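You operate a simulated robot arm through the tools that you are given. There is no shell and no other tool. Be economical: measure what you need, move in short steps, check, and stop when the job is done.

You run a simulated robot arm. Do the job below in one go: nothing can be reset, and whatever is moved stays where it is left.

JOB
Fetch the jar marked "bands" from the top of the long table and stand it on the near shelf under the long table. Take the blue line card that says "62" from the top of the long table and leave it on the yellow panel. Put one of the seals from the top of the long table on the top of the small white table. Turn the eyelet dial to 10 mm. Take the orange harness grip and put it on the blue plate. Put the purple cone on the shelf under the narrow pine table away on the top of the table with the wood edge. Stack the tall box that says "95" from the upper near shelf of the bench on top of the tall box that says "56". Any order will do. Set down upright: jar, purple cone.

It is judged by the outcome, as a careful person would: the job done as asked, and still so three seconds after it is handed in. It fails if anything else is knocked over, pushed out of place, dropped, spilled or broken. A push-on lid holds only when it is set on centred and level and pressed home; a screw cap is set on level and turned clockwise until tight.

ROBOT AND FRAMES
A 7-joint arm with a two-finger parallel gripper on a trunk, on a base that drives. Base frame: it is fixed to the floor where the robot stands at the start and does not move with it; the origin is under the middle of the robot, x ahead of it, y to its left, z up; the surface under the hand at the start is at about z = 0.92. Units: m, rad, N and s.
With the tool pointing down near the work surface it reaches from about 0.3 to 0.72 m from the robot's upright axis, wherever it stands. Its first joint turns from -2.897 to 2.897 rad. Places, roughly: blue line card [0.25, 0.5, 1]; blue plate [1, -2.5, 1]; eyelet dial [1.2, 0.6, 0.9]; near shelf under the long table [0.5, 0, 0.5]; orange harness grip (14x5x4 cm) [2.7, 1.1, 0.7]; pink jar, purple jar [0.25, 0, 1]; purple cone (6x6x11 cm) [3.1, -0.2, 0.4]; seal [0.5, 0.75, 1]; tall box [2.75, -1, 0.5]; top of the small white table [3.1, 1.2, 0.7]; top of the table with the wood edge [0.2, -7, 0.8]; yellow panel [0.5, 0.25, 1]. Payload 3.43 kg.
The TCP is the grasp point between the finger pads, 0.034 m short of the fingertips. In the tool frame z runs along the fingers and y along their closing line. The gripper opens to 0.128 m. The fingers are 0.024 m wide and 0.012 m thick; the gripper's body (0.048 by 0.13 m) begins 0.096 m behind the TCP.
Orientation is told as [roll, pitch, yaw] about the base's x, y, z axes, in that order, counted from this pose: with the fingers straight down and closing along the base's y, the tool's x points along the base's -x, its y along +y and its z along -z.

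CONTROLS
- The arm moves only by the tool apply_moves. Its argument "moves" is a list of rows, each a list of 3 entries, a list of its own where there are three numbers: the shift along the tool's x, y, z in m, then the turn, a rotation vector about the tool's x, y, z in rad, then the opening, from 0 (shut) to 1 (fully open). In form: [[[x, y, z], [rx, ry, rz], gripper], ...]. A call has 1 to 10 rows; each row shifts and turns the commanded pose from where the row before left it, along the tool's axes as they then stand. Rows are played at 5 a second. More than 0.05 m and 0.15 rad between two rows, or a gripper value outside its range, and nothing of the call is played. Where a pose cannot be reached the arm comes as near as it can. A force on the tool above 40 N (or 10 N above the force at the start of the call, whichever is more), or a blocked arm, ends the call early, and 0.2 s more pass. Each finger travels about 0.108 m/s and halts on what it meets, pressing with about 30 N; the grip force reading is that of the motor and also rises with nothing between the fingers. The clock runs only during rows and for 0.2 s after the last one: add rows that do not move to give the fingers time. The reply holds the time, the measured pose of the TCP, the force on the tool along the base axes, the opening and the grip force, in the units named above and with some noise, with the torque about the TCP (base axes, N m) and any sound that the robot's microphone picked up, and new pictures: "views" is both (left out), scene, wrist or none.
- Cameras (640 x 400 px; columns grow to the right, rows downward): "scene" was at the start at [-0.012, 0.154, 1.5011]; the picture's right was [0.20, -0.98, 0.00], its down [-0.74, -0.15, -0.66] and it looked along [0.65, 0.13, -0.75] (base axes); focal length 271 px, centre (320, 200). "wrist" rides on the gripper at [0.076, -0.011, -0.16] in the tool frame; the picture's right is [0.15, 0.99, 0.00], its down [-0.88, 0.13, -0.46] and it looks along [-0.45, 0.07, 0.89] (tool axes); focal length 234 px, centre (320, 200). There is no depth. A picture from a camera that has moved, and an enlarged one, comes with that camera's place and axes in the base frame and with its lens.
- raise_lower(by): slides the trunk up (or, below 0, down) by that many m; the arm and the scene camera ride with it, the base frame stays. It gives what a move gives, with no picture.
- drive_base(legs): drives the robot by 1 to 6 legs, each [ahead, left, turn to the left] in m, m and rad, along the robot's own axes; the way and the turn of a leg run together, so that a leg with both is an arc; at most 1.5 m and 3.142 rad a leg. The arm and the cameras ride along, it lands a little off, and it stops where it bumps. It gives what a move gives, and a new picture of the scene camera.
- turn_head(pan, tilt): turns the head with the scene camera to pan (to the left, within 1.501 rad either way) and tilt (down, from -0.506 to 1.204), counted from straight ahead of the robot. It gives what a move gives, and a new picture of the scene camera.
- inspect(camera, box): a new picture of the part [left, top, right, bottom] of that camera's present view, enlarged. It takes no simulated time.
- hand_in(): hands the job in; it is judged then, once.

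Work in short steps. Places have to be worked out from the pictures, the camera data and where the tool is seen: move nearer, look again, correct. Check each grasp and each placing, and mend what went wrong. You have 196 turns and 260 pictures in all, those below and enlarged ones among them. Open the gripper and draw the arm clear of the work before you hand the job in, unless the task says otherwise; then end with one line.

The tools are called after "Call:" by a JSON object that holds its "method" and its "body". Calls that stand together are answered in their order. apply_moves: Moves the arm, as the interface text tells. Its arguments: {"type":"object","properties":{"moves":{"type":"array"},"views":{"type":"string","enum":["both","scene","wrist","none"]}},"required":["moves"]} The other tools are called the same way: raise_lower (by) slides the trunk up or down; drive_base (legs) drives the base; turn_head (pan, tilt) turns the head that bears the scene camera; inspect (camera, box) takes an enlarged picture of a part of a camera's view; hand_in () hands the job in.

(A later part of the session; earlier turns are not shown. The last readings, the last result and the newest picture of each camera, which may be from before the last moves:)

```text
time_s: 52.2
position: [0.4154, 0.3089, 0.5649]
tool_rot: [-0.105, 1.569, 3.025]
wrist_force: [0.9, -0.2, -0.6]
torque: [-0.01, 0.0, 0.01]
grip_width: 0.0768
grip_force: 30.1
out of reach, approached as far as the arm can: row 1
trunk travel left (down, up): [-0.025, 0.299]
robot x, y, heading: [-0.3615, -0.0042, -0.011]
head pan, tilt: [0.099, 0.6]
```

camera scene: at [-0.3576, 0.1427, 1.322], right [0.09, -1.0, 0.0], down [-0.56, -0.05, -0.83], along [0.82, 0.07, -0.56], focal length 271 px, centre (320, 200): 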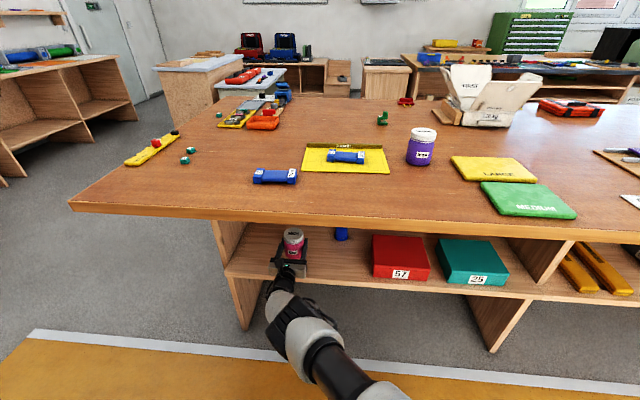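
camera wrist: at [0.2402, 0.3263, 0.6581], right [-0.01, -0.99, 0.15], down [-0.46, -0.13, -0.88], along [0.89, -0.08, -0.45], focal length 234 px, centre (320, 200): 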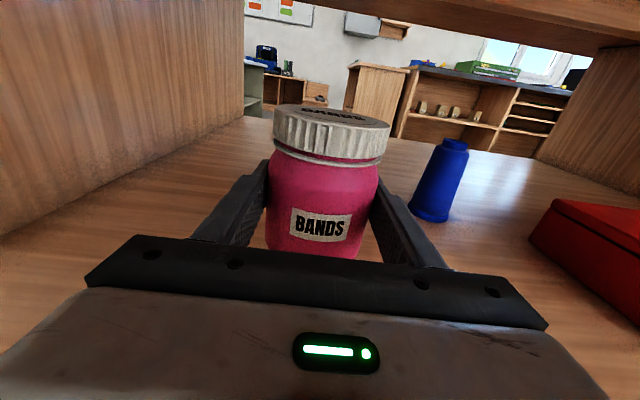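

The arm is at its reach limit; I draw it back 4 cm and drive the base forward 6 cm for more room.

Call:
{"method": "apply_moves", "body": {"moves": [[[0, 0, -0.02], [0, 0, 0], 0.2], [[0, 0, -0.02], [0, 0, 0], 0.2]], "views": "none"}}

Call:
{"method": "drive_base", "body": {"legs": [[0.06, 0, 0]]}}

Call:
{"method": "apply_moves", "body": {"moves": [[[-0.005, 0, 0], [0, 0, 0], 0.2], [[-0.004, 0, 0], [0, 0, 0], 0.2]], "views": "wrist"}}

```text
time_s: 52.8
position: [0.3757, 0.3097, 0.5637]
tool_rot: [-0.213, 1.569, 2.915]
wrist_force: [0.2, 0.2, -1.0]
torque: [0.0, -0.01, 0.0]
grip_width: 0.0768
grip_force: 29.9
trunk travel left (down, up): [-0.025, 0.299]
robot x, y, heading: [-0.3599, -0.0022, -0.006]
head pan, tilt: [0.099, 0.6]
```

```text
time_s: 53.7
position: [0.435, 0.3081, 0.5632]
tool_rot: [-0.163, 1.569, 2.967]
wrist_force: [-0.7, -0.9, -1.0]
torque: [0.0, -0.01, 0.01]
grip_width: 0.0768
grip_force: 30.5
trunk travel left (down, up): [-0.025, 0.299]
robot x, y, heading: [-0.2991, -0.0038, -0.009]
head pan, tilt: [0.099, 0.6]
camera scene: at [-0.2984, 0.1421, 1.322], right [0.09, -1.0, 0.0], down [-0.56, -0.05, -0.83], along [0.82, 0.07, -0.56], focal length 271 px, centre (320, 200)
```

scene: 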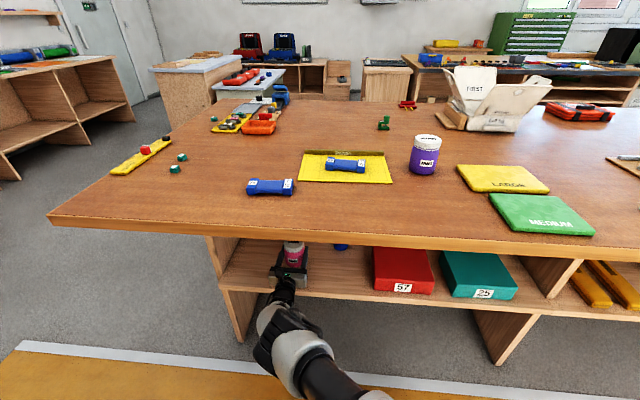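

```text
time_s: 54.3
position: [0.4342, 0.3092, 0.5559]
tool_rot: [-0.218, 1.569, 2.913]
wrist_force: [-0.3, 0.1, -1.5]
torque: [0.01, -0.01, 0.02]
grip_width: 0.0766
grip_force: 30.1
trunk travel left (down, up): [-0.025, 0.299]
robot x, y, heading: [-0.3, -0.0022, -0.014]
head pan, tilt: [0.099, 0.6]
camera wrist: at [0.2753, 0.3213, 0.6307], right [-0.01, -0.99, 0.15], down [-0.46, -0.12, -0.88], along [0.89, -0.08, -0.45], focal length 234 px, centre (320, 200)
```

wrist: 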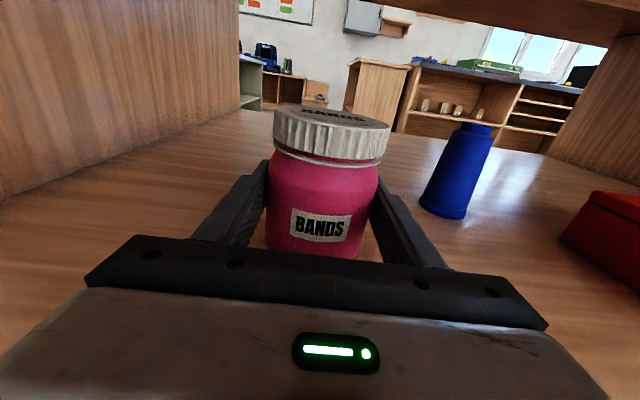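

Still no contact at z 0.556. I keep lowering by 3 mm steps.

Call:
{"method": "apply_moves", "body": {"moves": [[[-0.003, 0, 0], [0, 0, 0], 0.2], [[-0.003, 0, 0], [0, 0, 0], 0.2]], "views": "none"}}

Call:
{"method": "apply_moves", "body": {"moves": [[[-0.003, 0, 0], [0, 0, 0], 0.2]], "views": "none"}}

Call:
{"method": "apply_moves", "body": {"moves": [[[-0.003, 0, 0], [0, 0, 0], 0.2]], "views": "none"}}

```text
time_s: 54.9
position: [0.4355, 0.3099, 0.5477]
tool_rot: [-0.553, 1.569, 2.578]
wrist_force: [0.3, -1.0, -1.1]
torque: [-0.01, 0.0, 0.03]
grip_width: 0.0769
grip_force: 29.9
trunk travel left (down, up): [-0.025, 0.299]
robot x, y, heading: [-0.2978, -0.0053, -0.011]
head pan, tilt: [0.099, 0.6]
```

```text
time_s: 55.3
position: [0.4352, 0.3098, 0.545]
tool_rot: [0.157, 1.57, -2.996]
wrist_force: [0.0, -0.1, -0.9]
torque: [-0.01, -0.01, 0.0]
grip_width: 0.077
grip_force: 30.3
trunk travel left (down, up): [-0.025, 0.299]
robot x, y, heading: [-0.3029, -0.0062, -0.006]
head pan, tilt: [0.099, 0.6]
```

```text
time_s: 55.7
position: [0.4343, 0.3098, 0.5445]
tool_rot: [-2.708, 1.567, 0.423]
wrist_force: [-6.6, -2.7, 12.8]
torque: [-0.3, 2.0, 0.17]
grip_width: 0.0768
grip_force: 29.8
trunk travel left (down, up): [-0.025, 0.299]
robot x, y, heading: [-0.2987, -0.0063, -0.008]
head pan, tilt: [0.099, 0.6]
```

Contact: 13 N upward at z 0.5445. I ease up 1.5 mm, open the fingers moderately and draw straight back.

Call:
{"method": "apply_moves", "body": {"moves": [[[0.0015, 0, 0], [0, 0, 0], 0.2], [[0, 0, 0], [0, 0, 0], 0.75], [[0, 0, 0], [0, 0, 0], 0.85], [[0, 0, 0], [0, 0, 0], 0.85], [[0, 0, -0.04], [0, 0, 0], 0.85], [[0, 0, -0.04], [0, 0, 0], 0.85]], "views": "wrist"}}

```text
time_s: 57.1
position: [0.3567, 0.3103, 0.5446]
tool_rot: [0.022, 1.567, -3.134]
wrist_force: [0.3, -0.3, -0.2]
torque: [0.04, -0.01, 0.01]
grip_width: 0.1088
grip_force: 0.0
trunk travel left (down, up): [-0.025, 0.299]
robot x, y, heading: [-0.2983, -0.0022, -0.012]
head pan, tilt: [0.099, 0.6]
camera wrist: at [0.197, 0.3218, 0.6204], right [-0.01, -0.99, 0.15], down [-0.46, -0.12, -0.88], along [0.89, -0.08, -0.45], focal length 234 px, centre (320, 200)
```

wrist: 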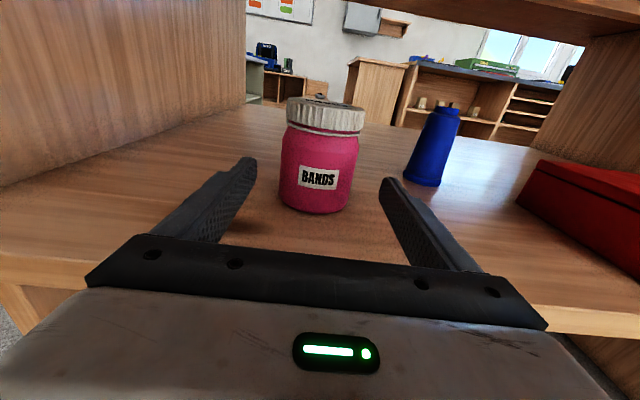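

The jar stands on the shelf. I back out fully and bring the arm back up.

Call:
{"method": "drive_base", "body": {"legs": [[-0.6, 0, 0]]}}

Call:
{"method": "raise_lower", "body": {"by": 0.25}}

Call:
{"method": "apply_moves", "body": {"moves": [[[0.045, 0, 0], [0, 0, 0], 1], [[0.045, 0, 0], [0, 0, 0], 1], [[0.045, 0, 0], [0, 0, 0], 1], [[0.045, 0, 0], [0, 0, 0], 1], [[0.045, 0, 0], [0, 0, 0], 1], [[0.045, 0, 0], [0, 0, 0], 1], [[0.045, 0, 0], [0, 0, 0], 1], [[0.045, 0, 0], [0, 0, 0], 1]], "views": "none"}}

Call:
{"method": "apply_moves", "body": {"moves": [[[0, 0, 0], [0, -0.145, 0], 1], [[0, 0, 0], [0, -0.145, 0], 1], [[0, 0, 0], [0, -0.145, 0], 1], [[0, 0, 0], [0, -0.145, 0], 1], [[0, 0, 0], [0, -0.145, 0], 1], [[0, 0, 0], [0, -0.145, 0], 1], [[0, 0, 0], [0, -0.145, 0], 1], [[0, 0, 0], [0, -0.145, 0], 1], [[0, 0, 0], [0, -0.145, 0], 1], [[0, 0, 0], [0, -0.145, 0], 1]], "views": "scene"}}

```text
time_s: 60.5
position: [-0.2463, 0.3132, 0.5449]
tool_rot: [-0.184, 1.57, 2.938]
wrist_force: [-0.2, -0.8, -0.2]
torque: [-0.03, -0.03, -0.01]
grip_width: 0.109
grip_force: 0.1
trunk travel left (down, up): [-0.025, 0.299]
robot x, y, heading: [-0.9016, 0.0031, -0.017]
head pan, tilt: [0.099, 0.6]
camera scene: at [-0.9021, 0.1497, 1.322], right [0.08, -1.0, 0.0], down [-0.56, -0.05, -0.83], along [0.82, 0.07, -0.56], focal length 271 px, centre (320, 200)
```

scene: 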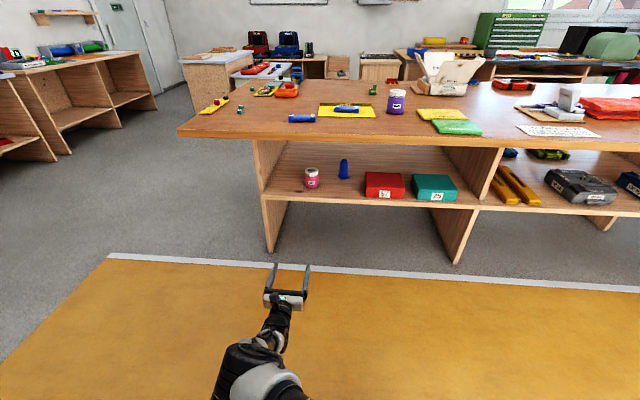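

```text
time_s: 63.1
position: [-0.2461, 0.3141, 0.7939]
tool_rot: [-0.152, 1.568, 2.972]
wrist_force: [-0.2, 0.4, 0.3]
torque: [-0.04, -0.01, 0.0]
grip_width: 0.1086
grip_force: 0.0
trunk travel left (down, up): [-0.275, 0.049]
robot x, y, heading: [-0.9075, 0.0025, -0.014]
head pan, tilt: [0.099, 0.6]
```

```text
time_s: 64.9
position: [-0.2463, 0.3131, 1.154]
tool_rot: [0.179, 1.569, -2.98]
wrist_force: [0.7, -0.4, 0.1]
torque: [-0.01, 0.01, -0.01]
grip_width: 0.1281
grip_force: 0.1
trunk travel left (down, up): [-0.275, 0.049]
robot x, y, heading: [-0.9037, 0.0022, -0.017]
head pan, tilt: [0.099, 0.6]
```

```text
time_s: 67.1
position: [-0.2451, 0.3138, 1.1533]
tool_rot: [0.0, 0.116, 3.126]
wrist_force: [-0.7, -0.1, 0.0]
torque: [0.01, -0.04, -0.01]
grip_width: 0.1279
grip_force: 0.0
trunk travel left (down, up): [-0.275, 0.049]
robot x, y, heading: [-0.905, 0.0034, -0.012]
head pan, tilt: [0.099, 0.6]
camera scene: at [-0.9016, 0.1502, 1.5719], right [0.08, -1.0, 0.0], down [-0.56, -0.05, -0.82], along [0.82, 0.07, -0.57], focal length 271 px, centre (320, 200)
```

scene: 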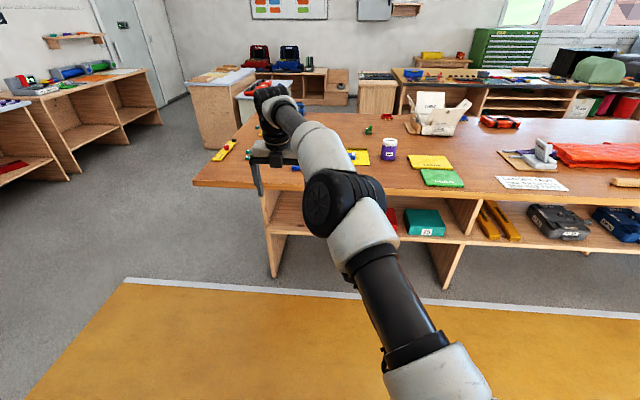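

Table's left edge is at y ≈ 0.84. I finish levelling the tool, then drive round to the left side of the table and face it (the −y way).

Call:
{"method": "apply_moves", "body": {"moves": [[[0, 0, 0], [0, -0.118, 0], 1], [[0, 0, -0.04], [0, 0, 0], 1], [[0, 0.04, -0.02], [0, 0, 0], 1], [[0, 0.04, -0.02], [0, 0, 0], 1], [[0, 0.04, 0], [0, 0, 0], 1], [[0, 0.04, 0], [0, 0, 0], 1], [[0, 0.04, 0], [0, 0, 0], 1]], "views": "none"}}

Call:
{"method": "drive_base", "body": {"legs": [[0, 1.45, 0], [1.0, 0, 0], [0.95, 0, 0], [0, 0, -1.56]]}}

Call:
{"method": "turn_head", "body": {"pan": -0.1, "tilt": 0.75}}

```text
time_s: 68.7
position: [-0.2768, 0.0938, 1.2254]
tool_rot: [0.0, 0.001, 3.125]
wrist_force: [1.2, 0.4, 0.1]
torque: [-0.01, 0.01, -0.02]
grip_width: 0.128
grip_force: 0.0
out of reach, approached as far as the arm can: row 1, 2
trunk travel left (down, up): [-0.275, 0.049]
robot x, y, heading: [-0.9037, 0.0012, -0.018]
head pan, tilt: [0.099, 0.6]
```

```text
time_s: 96.2
position: [1.1631, 0.7595, 1.2269]
tool_rot: [-0.001, 0.001, 1.527]
wrist_force: [0.0, -1.2, -0.6]
torque: [0.0, 0.0, 0.01]
grip_width: 0.1279
grip_force: 0.1
trunk travel left (down, up): [-0.275, 0.049]
robot x, y, heading: [1.0887, 1.3889, -1.614]
head pan, tilt: [0.099, 0.6]
camera scene: at [1.238, 1.3827, 1.572], right [-1.0, -0.06, 0.0], down [-0.03, 0.56, -0.83], along [0.05, -0.82, -0.56], focal length 271 px, centre (320, 200)
```

scene: 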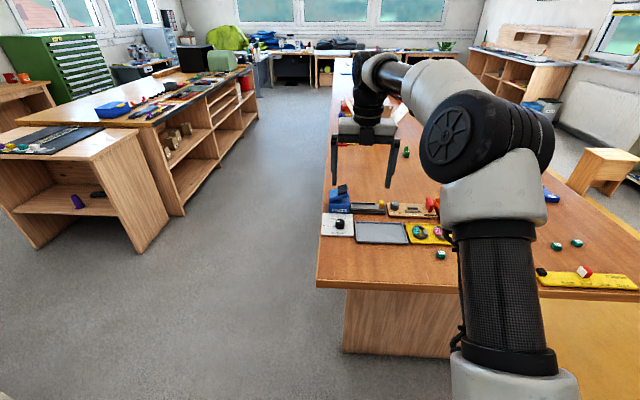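

```text
time_s: 96.9
position: [1.164, 0.7605, 1.2251]
tool_rot: [0.0, 0.002, 1.528]
wrist_force: [0.0, 0.8, -0.3]
torque: [0.02, -0.01, 0.03]
grip_width: 0.1278
grip_force: 0.1
trunk travel left (down, up): [-0.275, 0.049]
robot x, y, heading: [1.0873, 1.3852, -1.613]
head pan, tilt: [-0.099, 0.75]
camera scene: at [1.2213, 1.3888, 1.5591], right [-0.99, 0.14, 0.0], down [0.1, 0.68, -0.73], along [-0.1, -0.72, -0.68], focal length 271 px, centre (320, 200)
```

scene: 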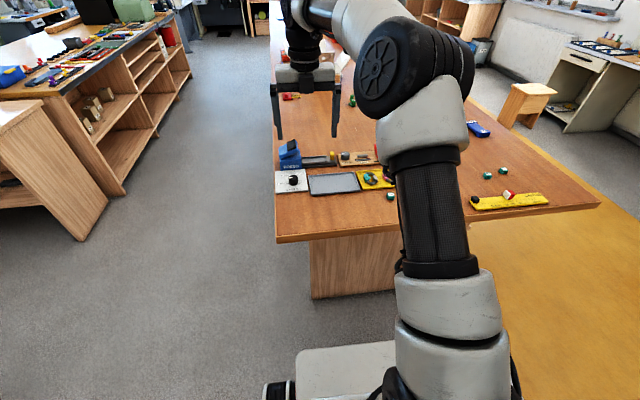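

The dial on its white plate is visible. I enlarge it.

Call:
{"method": "inspect", "body": {"camera": "scene", "box": [268, 135, 412, 225]}}

Call:
{"method": "inspect", "body": {"camera": "wrist", "box": [0, 0, 640, 400]}}

```text
4.44 times, centred on (340, 180) of scene
camera zoom: at [1.2213, 1.3888, 1.5591], right [-0.99, 0.14, 0.0], down [0.1, 0.68, -0.73], along [-0.1, -0.72, -0.68], focal length 1203 px, centre (231, 289)
```

zoom: 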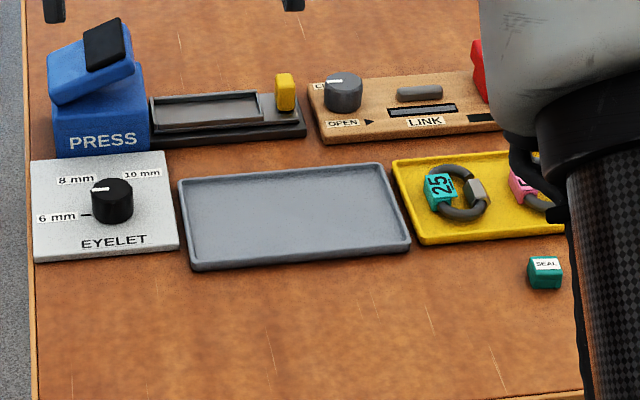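

```text
1.00 times, centred on (320, 200) of wrist (not enlarged: the box is as wide or as high as the picture)
camera zoom: at [1.1719, 0.6835, 1.3857], right [-0.99, -0.1, 0.0], down [-0.09, 0.89, 0.45], along [-0.05, 0.45, -0.89], focal length 234 px, centre (320, 200)
```

zoom: 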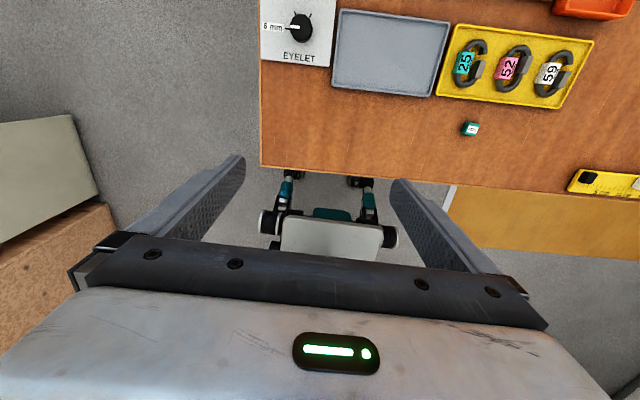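

Dial centre ≈ (1.20, 0.61). I drive 0.2 m nearer and look at it from above with the wrist camera.

Call:
{"method": "drive_base", "body": {"legs": [[0.2, 0, 0.04]]}}

Call:
{"method": "apply_moves", "body": {"moves": [[[0, 0, 0], [0, 0, 0], 1]], "views": "wrist"}}

```text
time_s: 98.5
position: [1.1839, 0.5639, 1.2248]
tool_rot: [-0.001, 0.0, 1.565]
wrist_force: [-0.3, -0.2, -0.5]
torque: [0.02, 0.03, 0.01]
grip_width: 0.1279
grip_force: 0.1
trunk travel left (down, up): [-0.275, 0.049]
robot x, y, heading: [1.085, 1.1879, -1.576]
head pan, tilt: [-0.099, 0.75]
camera scene: at [1.2166, 1.1942, 1.5591], right [-0.99, 0.1, 0.0], down [0.07, 0.68, -0.73], along [-0.08, -0.73, -0.68], focal length 271 px, centre (320, 200)
```

scene: 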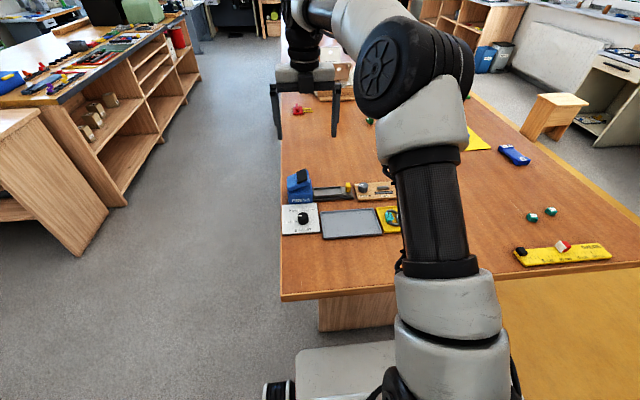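

```text
time_s: 98.9
position: [1.182, 0.564, 1.2266]
tool_rot: [0.0, 0.001, 1.565]
wrist_force: [-0.2, -0.3, -0.3]
torque: [-0.01, -0.02, -0.01]
grip_width: 0.1282
grip_force: 0.1
trunk travel left (down, up): [-0.275, 0.049]
robot x, y, heading: [1.0823, 1.1902, -1.577]
head pan, tilt: [-0.099, 0.75]
camera wrist: at [1.194, 0.4879, 1.3857], right [-0.99, -0.14, 0.0], down [-0.13, 0.88, 0.45], along [-0.06, 0.45, -0.89], focal length 234 px, centre (320, 200)
```

wrist: 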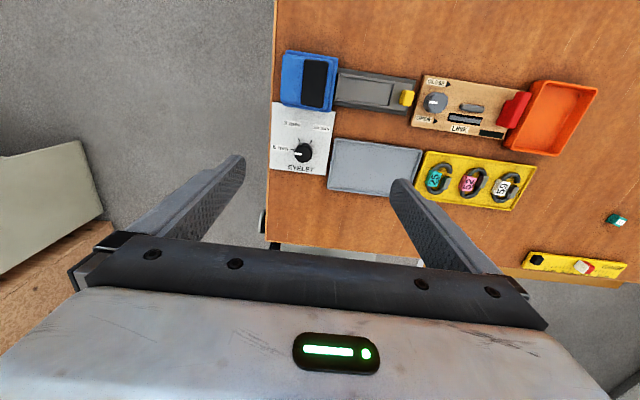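

Call:
{"method": "inspect", "body": {"camera": "wrist", "box": [264, 95, 344, 185]}}

Call:
{"method": "inspect", "body": {"camera": "scene", "box": [275, 195, 330, 240]}}

```text
4.44 times, centred on (304, 140) of wrist
camera zoom: at [1.194, 0.4879, 1.3857], right [-0.99, -0.14, 0.0], down [-0.13, 0.88, 0.45], along [-0.06, 0.45, -0.89], focal length 1041 px, centre (391, 467)
```

zoom: 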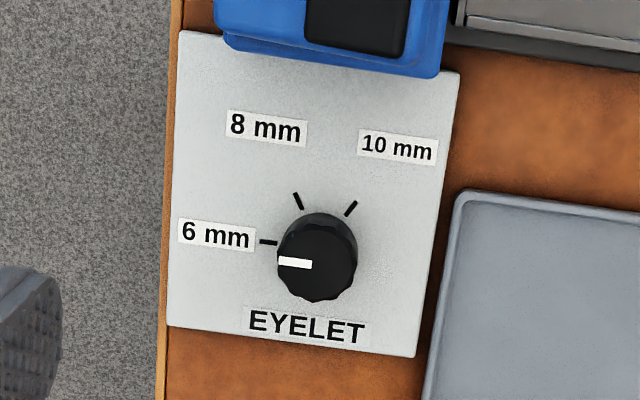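

```text
8.89 times, centred on (302, 218) of scene
camera zoom: at [1.2166, 1.1946, 1.5591], right [-0.99, 0.1, 0.0], down [0.07, 0.68, -0.73], along [-0.08, -0.73, -0.68], focal length 2406 px, centre (476, 44)
```

zoom: 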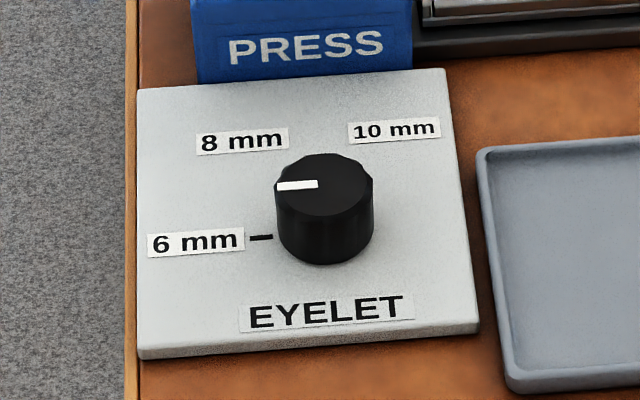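

The dial stands at 6 mm; ticks are 60° apart, so 10 mm is 120° clockwise from above. Knob centre ≈ (1.207, 0.6135); I move over it and go down part way.

Call:
{"method": "apply_moves", "body": {"moves": [[[-0.025, -0.0125, 0], [0, 0, 0], 0.8], [[-0.0245, -0.0125, 0], [0, 0, 0], 0.6], [[0, 0, 0.04], [0, 0, 0], 0.5], [[0, 0, 0.04], [0, 0, 0], 0.5], [[0, 0, 0.04], [0, 0, 0], 0.5], [[0, 0, 0.04], [0, 0, 0], 0.5]], "views": "wrist"}}

```text
time_s: 100.3
position: [1.2063, 0.6111, 1.0672]
tool_rot: [0.001, 0.0, 1.567]
wrist_force: [0.4, 0.6, -0.2]
torque: [0.0, 0.01, 0.0]
grip_width: 0.0638
grip_force: 0.1
trunk travel left (down, up): [-0.275, 0.049]
robot x, y, heading: [1.0843, 1.1876, -1.575]
head pan, tilt: [-0.099, 0.75]
camera wrist: at [1.2177, 0.5353, 1.2274], right [-0.99, -0.14, 0.0], down [-0.13, 0.88, 0.45], along [-0.06, 0.45, -0.89], focal length 234 px, centre (320, 200)
```

wrist: 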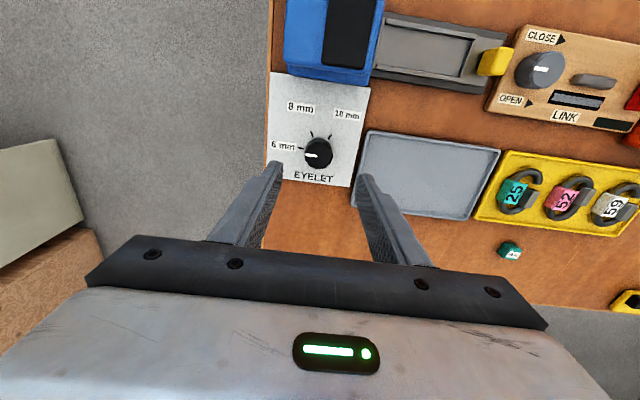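

Knob lies within 4 mm of the tool axis. I descend to z 0.970 and close on the knob.

Call:
{"method": "apply_moves", "body": {"moves": [[[-0.003, -0.003, 0.03], [0, 0, 0], 0.5], [[0, 0, 0.03], [0, 0, 0], 0.5], [[0, 0, 0.025], [0, 0, 0], 0.5], [[0, 0, 0.011], [0, 0, 0], 0.5]], "views": "wrist"}}

```text
time_s: 101.3
position: [1.2118, 0.6147, 0.9695]
tool_rot: [-0.001, 0.002, 1.566]
wrist_force: [-0.1, 0.4, 0.5]
torque: [-0.02, -0.02, 0.01]
grip_width: 0.064
grip_force: 0.1
trunk travel left (down, up): [-0.275, 0.049]
robot x, y, heading: [1.0802, 1.1896, -1.574]
head pan, tilt: [-0.099, 0.75]
camera wrist: at [1.2221, 0.5392, 1.1298], right [-0.99, -0.14, 0.0], down [-0.13, 0.88, 0.45], along [-0.06, 0.45, -0.89], focal length 234 px, centre (320, 200)
```

wrist: 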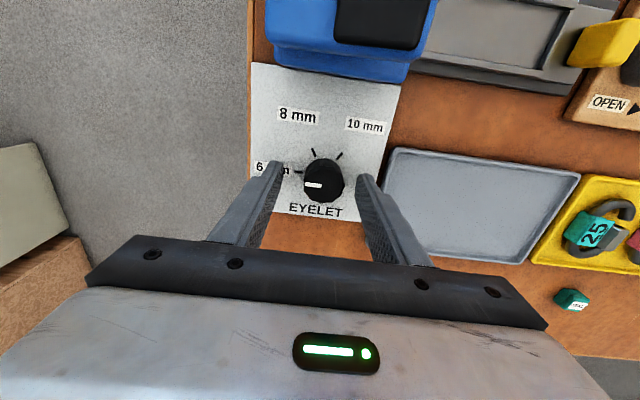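

The knob is well between the fingers. I close on it and check width.

Call:
{"method": "apply_moves", "body": {"moves": [[[0, 0, 0], [0, 0, 0], 0.2], [[0, 0, 0], [0, 0, 0], 0.1], [[0, 0, 0], [0, 0, 0], 0.1], [[0, 0, 0], [0, 0, 0], 0.1]], "views": "none"}}

```text
time_s: 102.3
position: [1.2074, 0.6161, 0.9705]
tool_rot: [0.001, 0.001, 1.566]
wrist_force: [-17.9, 3.7, -2.5]
torque: [-0.3, 0.32, 0.01]
grip_width: 0.0337
grip_force: 44.7
trunk travel left (down, up): [-0.275, 0.049]
robot x, y, heading: [1.081, 1.1879, -1.573]
head pan, tilt: [-0.099, 0.75]
```

Gripped at 3.4 cm with an 18 N side load, so the axis is about 4 mm off; I shift the command −4 mm in x to relieve it.

Call:
{"method": "apply_moves", "body": {"moves": [[[0.0, 0.004, 0], [0, 0, 0], 0.1]], "views": "none"}}

```text
time_s: 102.7
position: [1.2076, 0.6164, 0.9694]
tool_rot: [-0.001, 0.002, 1.566]
wrist_force: [-10.7, -1.5, -1.8]
torque: [1.06, 0.92, -0.05]
grip_width: 0.0334
grip_force: 44.8
trunk travel left (down, up): [-0.275, 0.049]
robot x, y, heading: [1.0799, 1.1861, -1.571]
head pan, tilt: [-0.099, 0.75]
```

A little more relief, then turn the tool 0.75 rad clockwise and check how the knob follows.

Call:
{"method": "apply_moves", "body": {"moves": [[[0.0, 0.004, 0], [0, 0, 0], 0.1], [[0, 0, 0], [0, 0, 0.15], 0.1], [[0, 0, 0], [0, 0, 0.15], 0.1], [[0, 0, 0], [0, 0, 0.15], 0.1], [[0, 0, 0], [0, 0, 0.15], 0.1], [[0, 0, 0], [0, 0, 0.15], 0.1]], "views": "wrist"}}

```text
time_s: 104.1
position: [1.2059, 0.6167, 0.9706]
tool_rot: [-0.003, 0.0, 0.814]
wrist_force: [21.9, -3.2, 2.3]
torque: [0.24, -0.29, 0.0]
grip_width: 0.0336
grip_force: 44.7
trunk travel left (down, up): [-0.275, 0.049]
robot x, y, heading: [1.0822, 1.19, -1.577]
head pan, tilt: [-0.099, 0.75]
camera wrist: at [1.1631, 0.5527, 1.1299], right [-0.82, 0.57, 0.0], down [0.51, 0.73, 0.46], along [0.26, 0.37, -0.89], focal length 234 px, centre (320, 200)
```

wrist: 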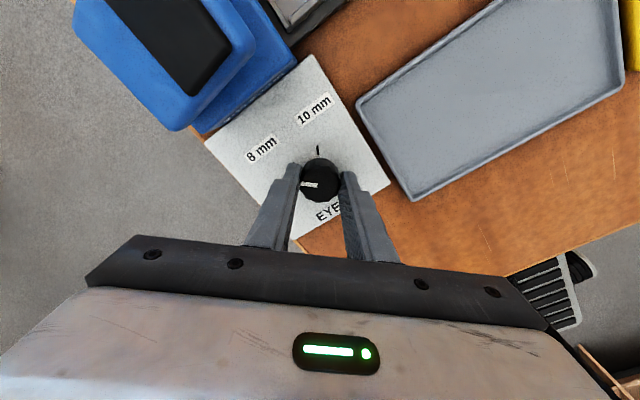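

The knob follows. I correct the axis by 3 mm and turn the remaining 1.34 rad.

Call:
{"method": "apply_moves", "body": {"moves": [[[-0.002, -0.0022, 0], [0, 0, 0.149], 0.1], [[0, 0, 0], [0, 0, 0.149], 0.1], [[0, 0, 0], [0, 0, 0.149], 0.1], [[0, 0, 0], [0, 0, 0.149], 0.1], [[0, 0, 0], [0, 0, 0.149], 0.1], [[0, 0, 0], [0, 0, 0.149], 0.1], [[0, 0, 0], [0, 0, 0.149], 0.1], [[0, 0, 0], [0, 0, 0.149], 0.1], [[0, 0, 0], [0, 0, 0.149], 0.1], [[0, 0, 0], [0, 0, 0], 0.1]], "views": "wrist"}}

```text
time_s: 106.3
position: [1.2082, 0.6165, 0.9703]
tool_rot: [-0.002, -0.002, -0.527]
wrist_force: [12.5, 0.3, 8.9]
torque: [0.44, -0.56, 0.01]
grip_width: 0.0334
grip_force: 45.8
trunk travel left (down, up): [-0.275, 0.049]
robot x, y, heading: [1.083, 1.1903, -1.58]
head pan, tilt: [-0.099, 0.75]
camera wrist: at [1.1361, 0.6447, 1.1298], right [0.37, 0.93, 0.0], down [0.83, -0.33, 0.46], along [0.42, -0.17, -0.89], focal length 234 px, centre (320, 200)
```

wrist: 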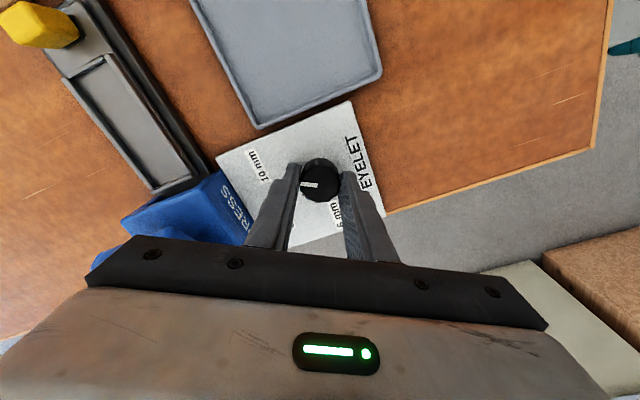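

I open and rise to check the pointer.

Call:
{"method": "apply_moves", "body": {"moves": [[[0, 0, 0], [0, 0, 0], 0.45], [[0, 0, 0], [0, 0, 0], 0.45], [[0, 0, -0.03], [0, 0, 0], 0.45], [[0, 0, -0.04], [0, 0, 0], 0.45], [[0, 0, -0.04], [0, 0, 0], 0.45], [[0, 0, -0.04], [0, 0, 0], 0.6]], "views": "wrist"}}

Call:
{"method": "inspect", "body": {"camera": "wrist", "box": [240, 80, 400, 200]}}

Call:
{"method": "inspect", "body": {"camera": "scene", "box": [275, 195, 330, 240]}}

```text
time_s: 107.7
position: [1.2048, 0.6168, 1.1209]
tool_rot: [0.002, 0.001, -0.526]
wrist_force: [-0.5, -0.2, 0.1]
torque: [0.0, 0.0, -0.03]
grip_width: 0.077
grip_force: 0.0
trunk travel left (down, up): [-0.275, 0.049]
robot x, y, heading: [1.0842, 1.1892, -1.576]
head pan, tilt: [-0.099, 0.75]
camera wrist: at [1.1347, 0.6445, 1.2797], right [0.37, 0.93, 0.0], down [0.83, -0.33, 0.46], along [0.42, -0.17, -0.89], focal length 234 px, centre (320, 200)
```

wrist: 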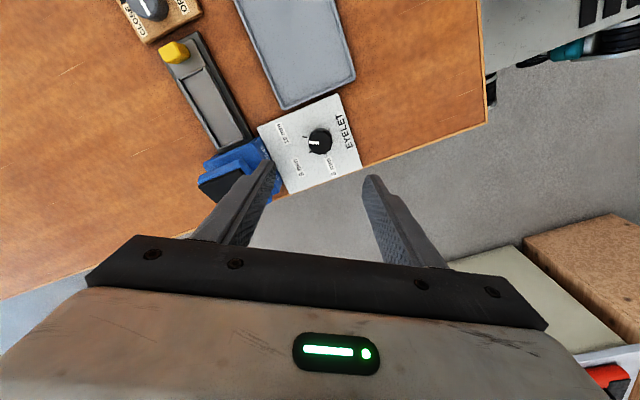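

```text
3.33 times, centred on (320, 140) of wrist
camera zoom: at [1.1347, 0.6445, 1.2797], right [0.37, 0.93, 0.0], down [0.83, -0.33, 0.46], along [0.42, -0.17, -0.89], focal length 781 px, centre (320, 400)
```

zoom: 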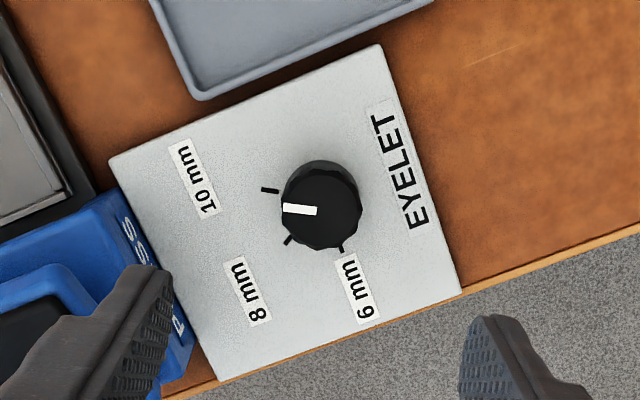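

```text
8.89 times, centred on (302, 218) of scene
camera zoom: at [1.2165, 1.1948, 1.5591], right [-0.99, 0.1, 0.0], down [0.07, 0.68, -0.73], along [-0.08, -0.73, -0.68], focal length 2406 px, centre (476, 44)
```

zoom: 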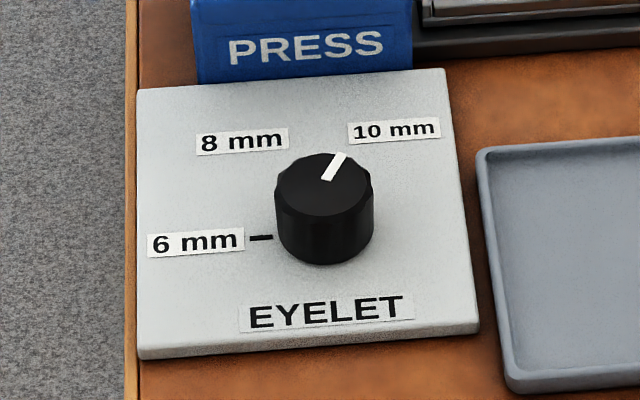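

The pointer is on 10 mm. Next the seal at about (0.882, 0.733); I move over it.

Call:
{"method": "apply_moves", "body": {"moves": [[[0.0422, -0.0077, 0], [0, 0, 0], 0.6], [[0.0422, -0.0077, 0], [0, 0, 0], 0.6], [[0.0422, -0.0077, 0], [0, 0, 0], 0.6], [[0.0422, -0.0077, 0], [0, 0, 0], 0.6], [[0.0422, -0.0077, 0], [0, 0, 0], 0.6], [[0.0422, -0.0077, 0], [0, 0, 0], 0.6], [[0.0422, -0.0077, 0], [0, 0, 0], 0.6], [[0.0422, -0.0077, 0], [0, 0, 0], 0.6], [[0, 0, 0.03], [0, 0, 0], 0.6]], "views": "wrist"}}

Call:
{"method": "inspect", "body": {"camera": "wrist", "box": [240, 80, 400, 200]}}

```text
time_s: 109.7
position: [0.8838, 0.7329, 1.0898]
tool_rot: [-0.001, -0.002, -0.525]
wrist_force: [-0.4, 0.5, 0.7]
torque: [-0.01, 0.02, -0.01]
grip_width: 0.077
grip_force: 0.1
trunk travel left (down, up): [-0.275, 0.049]
robot x, y, heading: [1.081, 1.1908, -1.576]
head pan, tilt: [-0.099, 0.75]
camera wrist: at [0.8117, 0.7608, 1.2507], right [0.37, 0.93, 0.0], down [0.83, -0.33, 0.46], along [0.42, -0.17, -0.89], focal length 234 px, centre (320, 200)
```

wrist: 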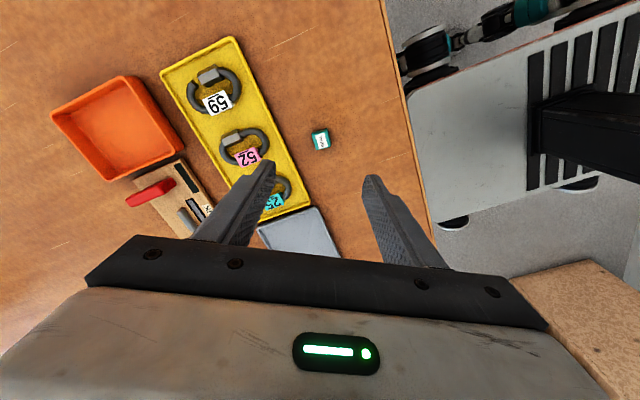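

```text
3.33 times, centred on (320, 140) of wrist
camera zoom: at [0.8117, 0.7608, 1.2507], right [0.37, 0.93, 0.0], down [0.83, -0.33, 0.46], along [0.42, -0.17, -0.89], focal length 781 px, centre (320, 400)
```

zoom: 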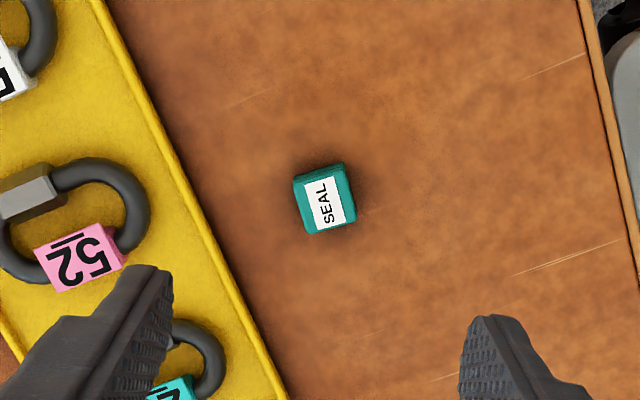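

Seal at (0.877, 0.736), about 21° off the tool; I turn −0.36, narrow the fingers to clear the yellow tray, and descend.

Call:
{"method": "apply_moves", "body": {"moves": [[[0.006, 0, 0], [0, 0, -0.12], 0.38], [[0, 0, 0], [0, 0, -0.12], 0.38], [[0, 0, 0.03], [0, 0, -0.12], 0.38], [[0, 0, 0.03], [0, 0, 0], 0.38]], "views": "wrist"}}

```text
time_s: 110.7
position: [0.879, 0.7378, 1.0299]
tool_rot: [-0.002, -0.002, -0.165]
wrist_force: [-0.1, -0.2, 0.1]
torque: [0.01, 0.0, 0.0]
grip_width: 0.0486
grip_force: 0.0
trunk travel left (down, up): [-0.275, 0.049]
robot x, y, heading: [1.0833, 1.1866, -1.578]
head pan, tilt: [-0.099, 0.75]
camera wrist: at [0.8023, 0.7378, 1.1885], right [0.02, 1.0, 0.0], down [0.89, -0.01, 0.46], along [0.46, -0.01, -0.89], focal length 234 px, centre (320, 200)
```

wrist: 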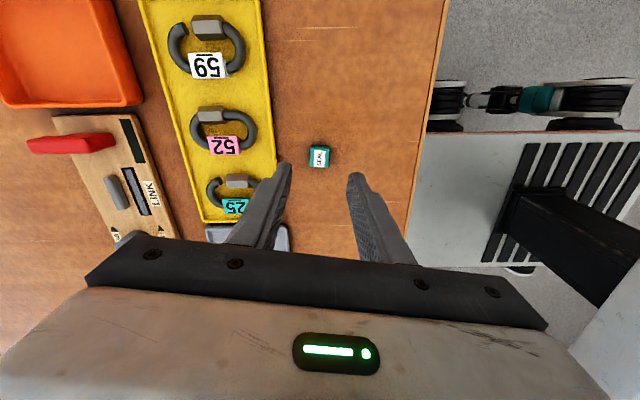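

Well aligned. Down to z 0.957 and close.

Call:
{"method": "apply_moves", "body": {"moves": [[[0, -0.003, 0.03], [0, 0, 0], 0.38], [[0, 0, 0.03], [0, 0, 0], 0.38], [[0, 0, 0.014], [0, 0, 0], 0.38], [[0, 0, 0], [0, 0, 0], 0.1], [[0, 0, 0], [0, 0, 0], 0.05], [[0, 0, 0], [0, 0, 0], 0.05], [[0, 0, -0.03], [0, 0, 0], 0.05], [[0, 0, -0.04], [0, 0, 0], 0.05]], "views": "wrist"}}

```text
time_s: 112.5
position: [0.8781, 0.7333, 1.0242]
tool_rot: [-0.001, -0.001, -0.166]
wrist_force: [-0.4, 1.4, -0.7]
torque: [-0.03, 0.0, 0.01]
grip_width: 0.021
grip_force: 30.2
trunk travel left (down, up): [-0.275, 0.049]
robot x, y, heading: [1.0807, 1.1908, -1.575]
head pan, tilt: [-0.099, 0.75]
camera wrist: at [0.8012, 0.7345, 1.1839], right [0.02, 1.0, 0.0], down [0.89, -0.02, 0.46], along [0.46, -0.01, -0.89], focal length 234 px, centre (320, 200)
```

wrist: 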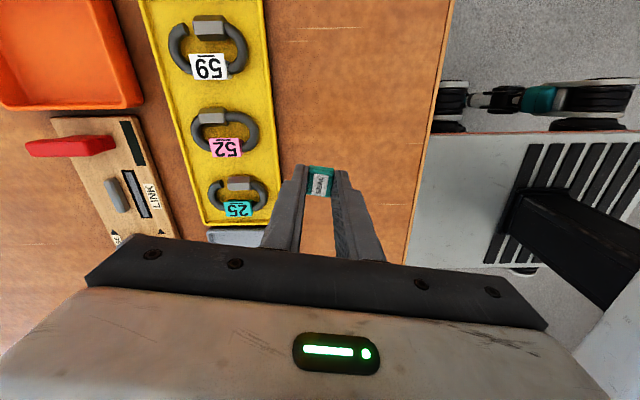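

The seal is held. I raise the hand, back off, turn to face +x and look at the white table.

Call:
{"method": "apply_moves", "body": {"moves": [[[0, 0, -0.045], [0, 0, 0], 0.05], [[0, 0, -0.045], [0, 0, 0], 0.05], [[0, 0, -0.045], [0, 0, 0], 0.05], [[0, 0, -0.045], [0, 0, 0], 0.05]], "views": "none"}}

Call:
{"method": "drive_base", "body": {"legs": [[-0.4, 0, 0], [0, 0, 1.57]]}}

Call:
{"method": "turn_head", "body": {"pan": -0.2, "tilt": 0.5}}

```text
time_s: 113.5
position: [0.8794, 0.7334, 1.204]
tool_rot: [-0.003, 0.0, -0.166]
wrist_force: [-0.2, 0.1, -0.5]
torque: [0.01, 0.0, 0.01]
grip_width: 0.021
grip_force: 30.1
trunk travel left (down, up): [-0.275, 0.049]
robot x, y, heading: [1.0861, 1.1886, -1.573]
head pan, tilt: [-0.099, 0.75]
```

```text
time_s: 120.0
position: [1.5438, 1.3901, 1.2037]
tool_rot: [-0.002, 0.0, 1.412]
wrist_force: [0.9, 0.6, -0.2]
torque: [0.07, -0.01, 0.0]
grip_width: 0.0208
grip_force: 29.9
trunk travel left (down, up): [-0.275, 0.049]
robot x, y, heading: [1.083, 1.5916, 0.0]
head pan, tilt: [-0.099, 0.75]
camera scene: at [1.0786, 1.7201, 1.5591], right [-0.1, -1.0, 0.0], down [-0.68, 0.07, -0.73], along [0.73, -0.07, -0.68], focal length 271 px, centre (320, 200)
```

scene: 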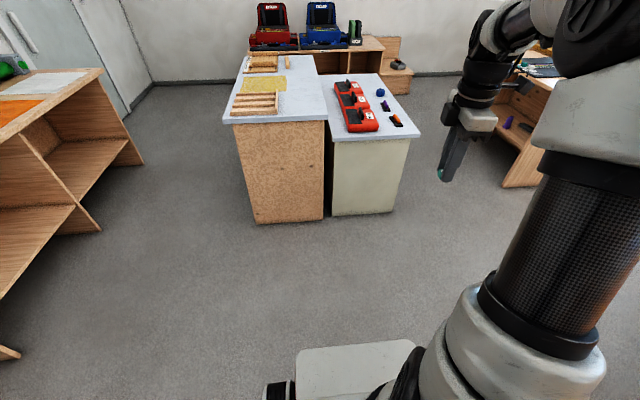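

```text
time_s: 120.8
position: [1.5422, 1.3894, 1.2033]
tool_rot: [-0.002, 0.0, 1.413]
wrist_force: [1.2, 0.1, -0.2]
torque: [0.01, 0.01, -0.02]
grip_width: 0.021
grip_force: 30.5
trunk travel left (down, up): [-0.275, 0.049]
robot x, y, heading: [1.0861, 1.5923, 0.005]
head pan, tilt: [-0.201, 0.499]
camera scene: at [1.0854, 1.7102, 1.581], right [-0.2, -0.98, 0.0], down [-0.47, 0.09, -0.88], along [0.86, -0.17, -0.48], focal length 271 px, centre (320, 200)
```

scene: 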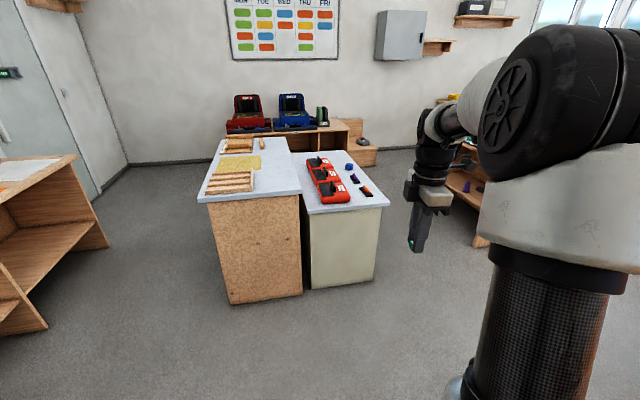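

Call:
{"method": "inspect", "body": {"camera": "scene", "box": [280, 130, 400, 220]}}

Call:
{"method": "inspect", "body": {"camera": "scene", "box": [200, 80, 400, 210]}}

```text
4.44 times, centred on (340, 175) of scene
camera zoom: at [1.0854, 1.7102, 1.581], right [-0.2, -0.98, 0.0], down [-0.47, 0.09, -0.88], along [0.86, -0.17, -0.48], focal length 1203 px, centre (231, 311)
```

zoom: 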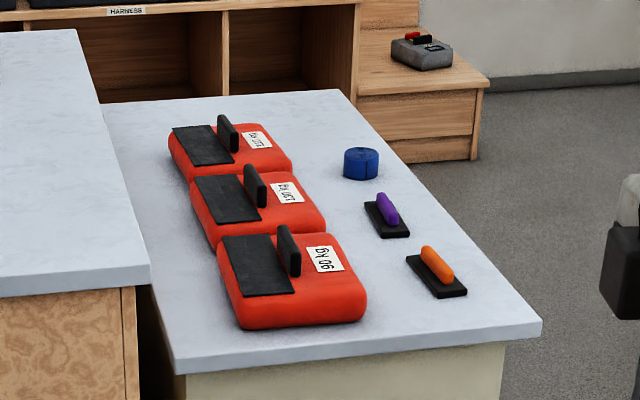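

```text
3.08 times, centred on (300, 145) of scene
camera zoom: at [1.0854, 1.7102, 1.581], right [-0.2, -0.98, 0.0], down [-0.47, 0.09, -0.88], along [0.86, -0.17, -0.48], focal length 833 px, centre (382, 369)
```

zoom: 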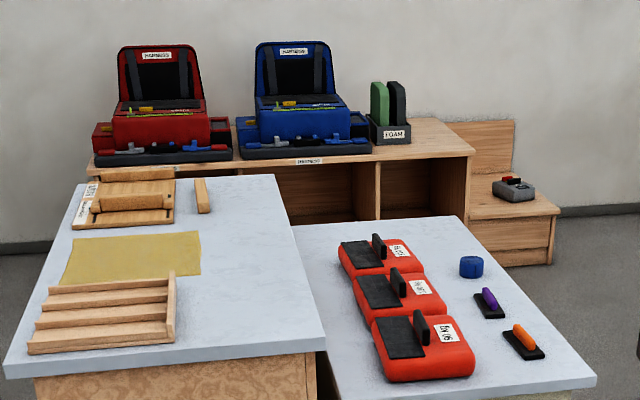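

White table top spans x 2.52–3.67, y 0.95–1.50, z≈0.70; the orange grip is near (2.68, 1.06). I drive to its front and lower the trunk.

Call:
{"method": "drive_base", "body": {"legs": [[0.95, -0.35, 0]]}}

Call:
{"method": "raise_lower", "body": {"by": -0.22}}

Call:
{"method": "turn_head", "body": {"pan": 0, "tilt": 0.7}}

Call:
{"method": "inspect", "body": {"camera": "wrist", "box": [0, 0, 640, 400]}}

```text
time_s: 126.0
position: [2.5046, 1.0336, 1.203]
tool_rot: [-0.002, 0.0, 1.405]
wrist_force: [-0.1, 0.3, 0.3]
torque: [0.0, -0.02, -0.01]
grip_width: 0.0207
grip_force: 30.0
trunk travel left (down, up): [-0.275, 0.049]
robot x, y, heading: [2.0529, 1.2351, -0.003]
head pan, tilt: [-0.201, 0.499]
camera scene: at [2.0501, 1.3576, 1.5811], right [-0.2, -0.98, 0.0], down [-0.47, 0.1, -0.88], along [0.86, -0.18, -0.48], focal length 271 px, centre (320, 200)
```

scene: 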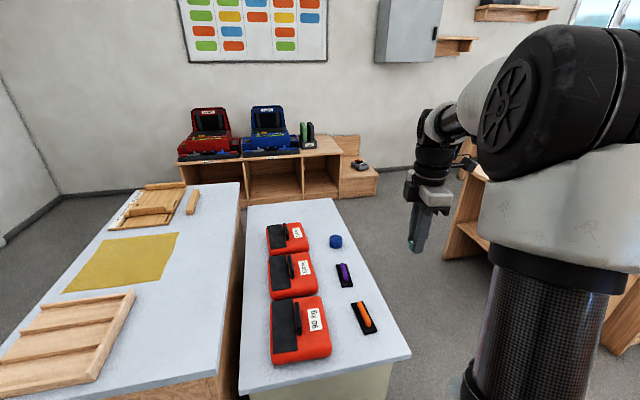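

```text
time_s: 128.4
position: [2.5051, 1.0339, 0.983]
tool_rot: [-0.002, 0.0, 1.406]
wrist_force: [-0.3, 0.7, 0.7]
torque: [-0.01, 0.03, 0.02]
grip_width: 0.0208
grip_force: 30.4
trunk travel left (down, up): [-0.055, 0.269]
robot x, y, heading: [2.0488, 1.238, -0.0]
head pan, tilt: [-0.201, 0.499]
```

```text
time_s: 129.1
position: [2.5055, 1.034, 0.9826]
tool_rot: [-0.003, 0.0, 1.407]
wrist_force: [-0.4, -0.3, -0.7]
torque: [0.01, 0.0, -0.04]
grip_width: 0.0209
grip_force: 30.4
trunk travel left (down, up): [-0.055, 0.269]
robot x, y, heading: [2.0462, 1.2371, -0.006]
head pan, tilt: [0.0, 0.7]
camera scene: at [2.0459, 1.3757, 1.3434], right [0.0, -1.0, 0.0], down [-0.64, 0.0, -0.77], along [0.77, 0.0, -0.64], focal length 271 px, centre (320, 200)
```

scene: 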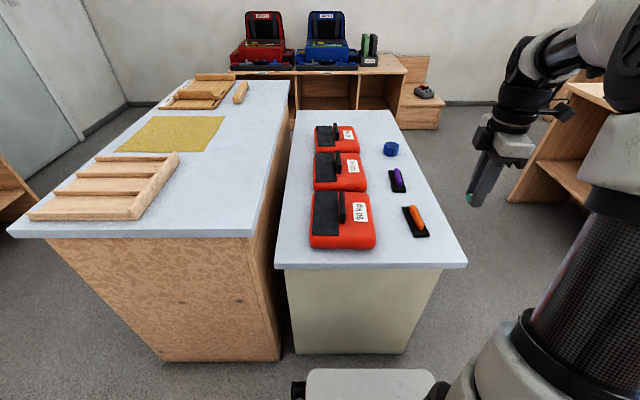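

```text
1.00 times, centred on (320, 200) of wrist (not enlarged: the box is as wide or as high as the picture)
camera zoom: at [2.5035, 0.9562, 1.1429], right [-1.0, 0.02, 0.0], down [0.02, 0.89, 0.46], along [0.01, 0.46, -0.89], focal length 234 px, centre (320, 200)
```

zoom: 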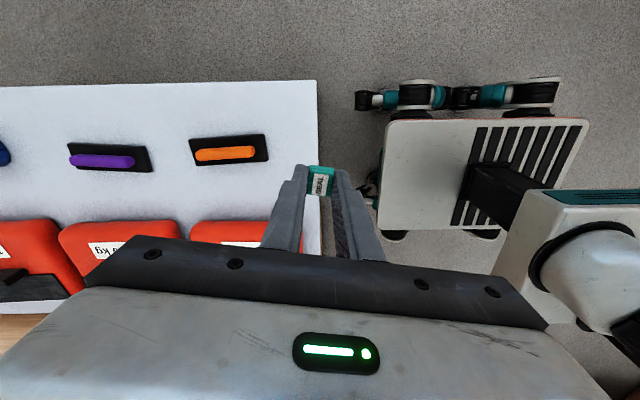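

There's a clear spot at (2.565, 1.10) in front of the grip. I move over it and lower to z 0.76.

Call:
{"method": "apply_moves", "body": {"moves": [[[-0.0375, -0.0242, 0], [0, 0, 0], 0.05], [[-0.0375, -0.0242, 0], [0, 0, 0], 0.05], [[0, 0, 0.045], [0, 0, 0], 0.05], [[0, 0, 0.045], [0, 0, 0], 0.05], [[0, 0, 0.045], [0, 0, 0], 0.05], [[0, 0, 0.045], [0, 0, 0], 0.05], [[0, 0, 0.035], [0, 0, 0], 0.05]], "views": "wrist"}}

```text
time_s: 130.7
position: [2.5663, 1.0996, 0.7672]
tool_rot: [-0.001, 0.0, 1.405]
wrist_force: [0.3, 0.4, -0.3]
torque: [-0.02, -0.03, 0.01]
grip_width: 0.021
grip_force: 29.9
trunk travel left (down, up): [-0.055, 0.269]
robot x, y, heading: [2.0512, 1.2419, -0.003]
head pan, tilt: [0.0, 0.7]
camera wrist: at [2.5646, 1.0227, 0.9263], right [-1.0, 0.02, 0.0], down [0.02, 0.89, 0.46], along [0.01, 0.46, -0.89], focal length 234 px, centre (320, 200)
```

wrist: 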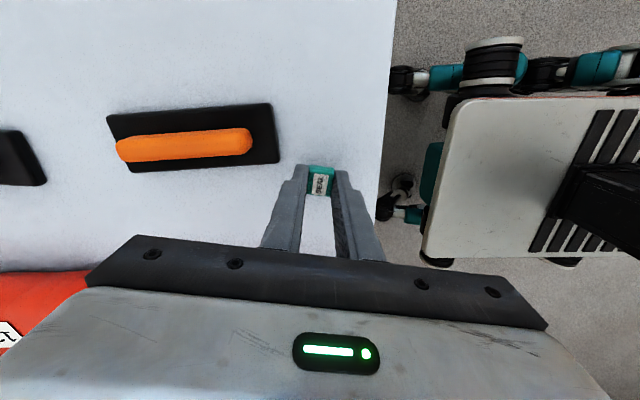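

Clear spot below. I lower step by step to touch.

Call:
{"method": "apply_moves", "body": {"moves": [[[0, 0, 0.015], [0, 0, 0], 0.05], [[0, 0, 0.007], [0, 0, 0], 0.05]], "views": "none"}}

Call:
{"method": "apply_moves", "body": {"moves": [[[0, 0, 0.004], [0, 0, 0], 0.05]], "views": "none"}}

Call:
{"method": "apply_moves", "body": {"moves": [[[0, 0, 0.003], [0, 0, 0], 0.05]], "views": "none"}}

```text
time_s: 131.3
position: [2.5659, 1.0988, 0.7551]
tool_rot: [-0.007, 0.002, 1.405]
wrist_force: [-10.1, 2.8, 23.1]
torque: [0.14, 0.47, 0.01]
grip_width: 0.0209
grip_force: 29.6
trunk travel left (down, up): [-0.055, 0.269]
robot x, y, heading: [2.0468, 1.2366, -0.003]
head pan, tilt: [0.0, 0.7]
stopped in row 2: the force on the tool passed its limit at 50 N (the readings are from after the stop); the commanded pose is now the measured one
```

```text
time_s: 131.6
position: [2.5664, 1.0997, 0.7543]
tool_rot: [-0.006, 0.004, 1.403]
wrist_force: [-9.5, 4.1, 21.4]
torque: [0.25, 0.47, 0.06]
grip_width: 0.021
grip_force: 30.3
trunk travel left (down, up): [-0.055, 0.269]
robot x, y, heading: [2.0535, 1.2395, -0.002]
head pan, tilt: [0.0, 0.7]
stopped in row 1: the force on the tool passed its limit at 45 N (the readings are from after the stop); the commanded pose is now the measured one
```

```text
time_s: 132.0
position: [2.5662, 1.099, 0.7545]
tool_rot: [-0.007, 0.003, 1.404]
wrist_force: [-9.2, 2.8, 21.1]
torque: [0.25, 0.48, 0.04]
grip_width: 0.0211
grip_force: 30.3
trunk travel left (down, up): [-0.055, 0.269]
robot x, y, heading: [2.0517, 1.2402, -0.005]
head pan, tilt: [0.0, 0.7]
stopped in row 1: the force on the tool passed its limit at 46 N (the readings are from after the stop); the commanded pose is now the measured one
```

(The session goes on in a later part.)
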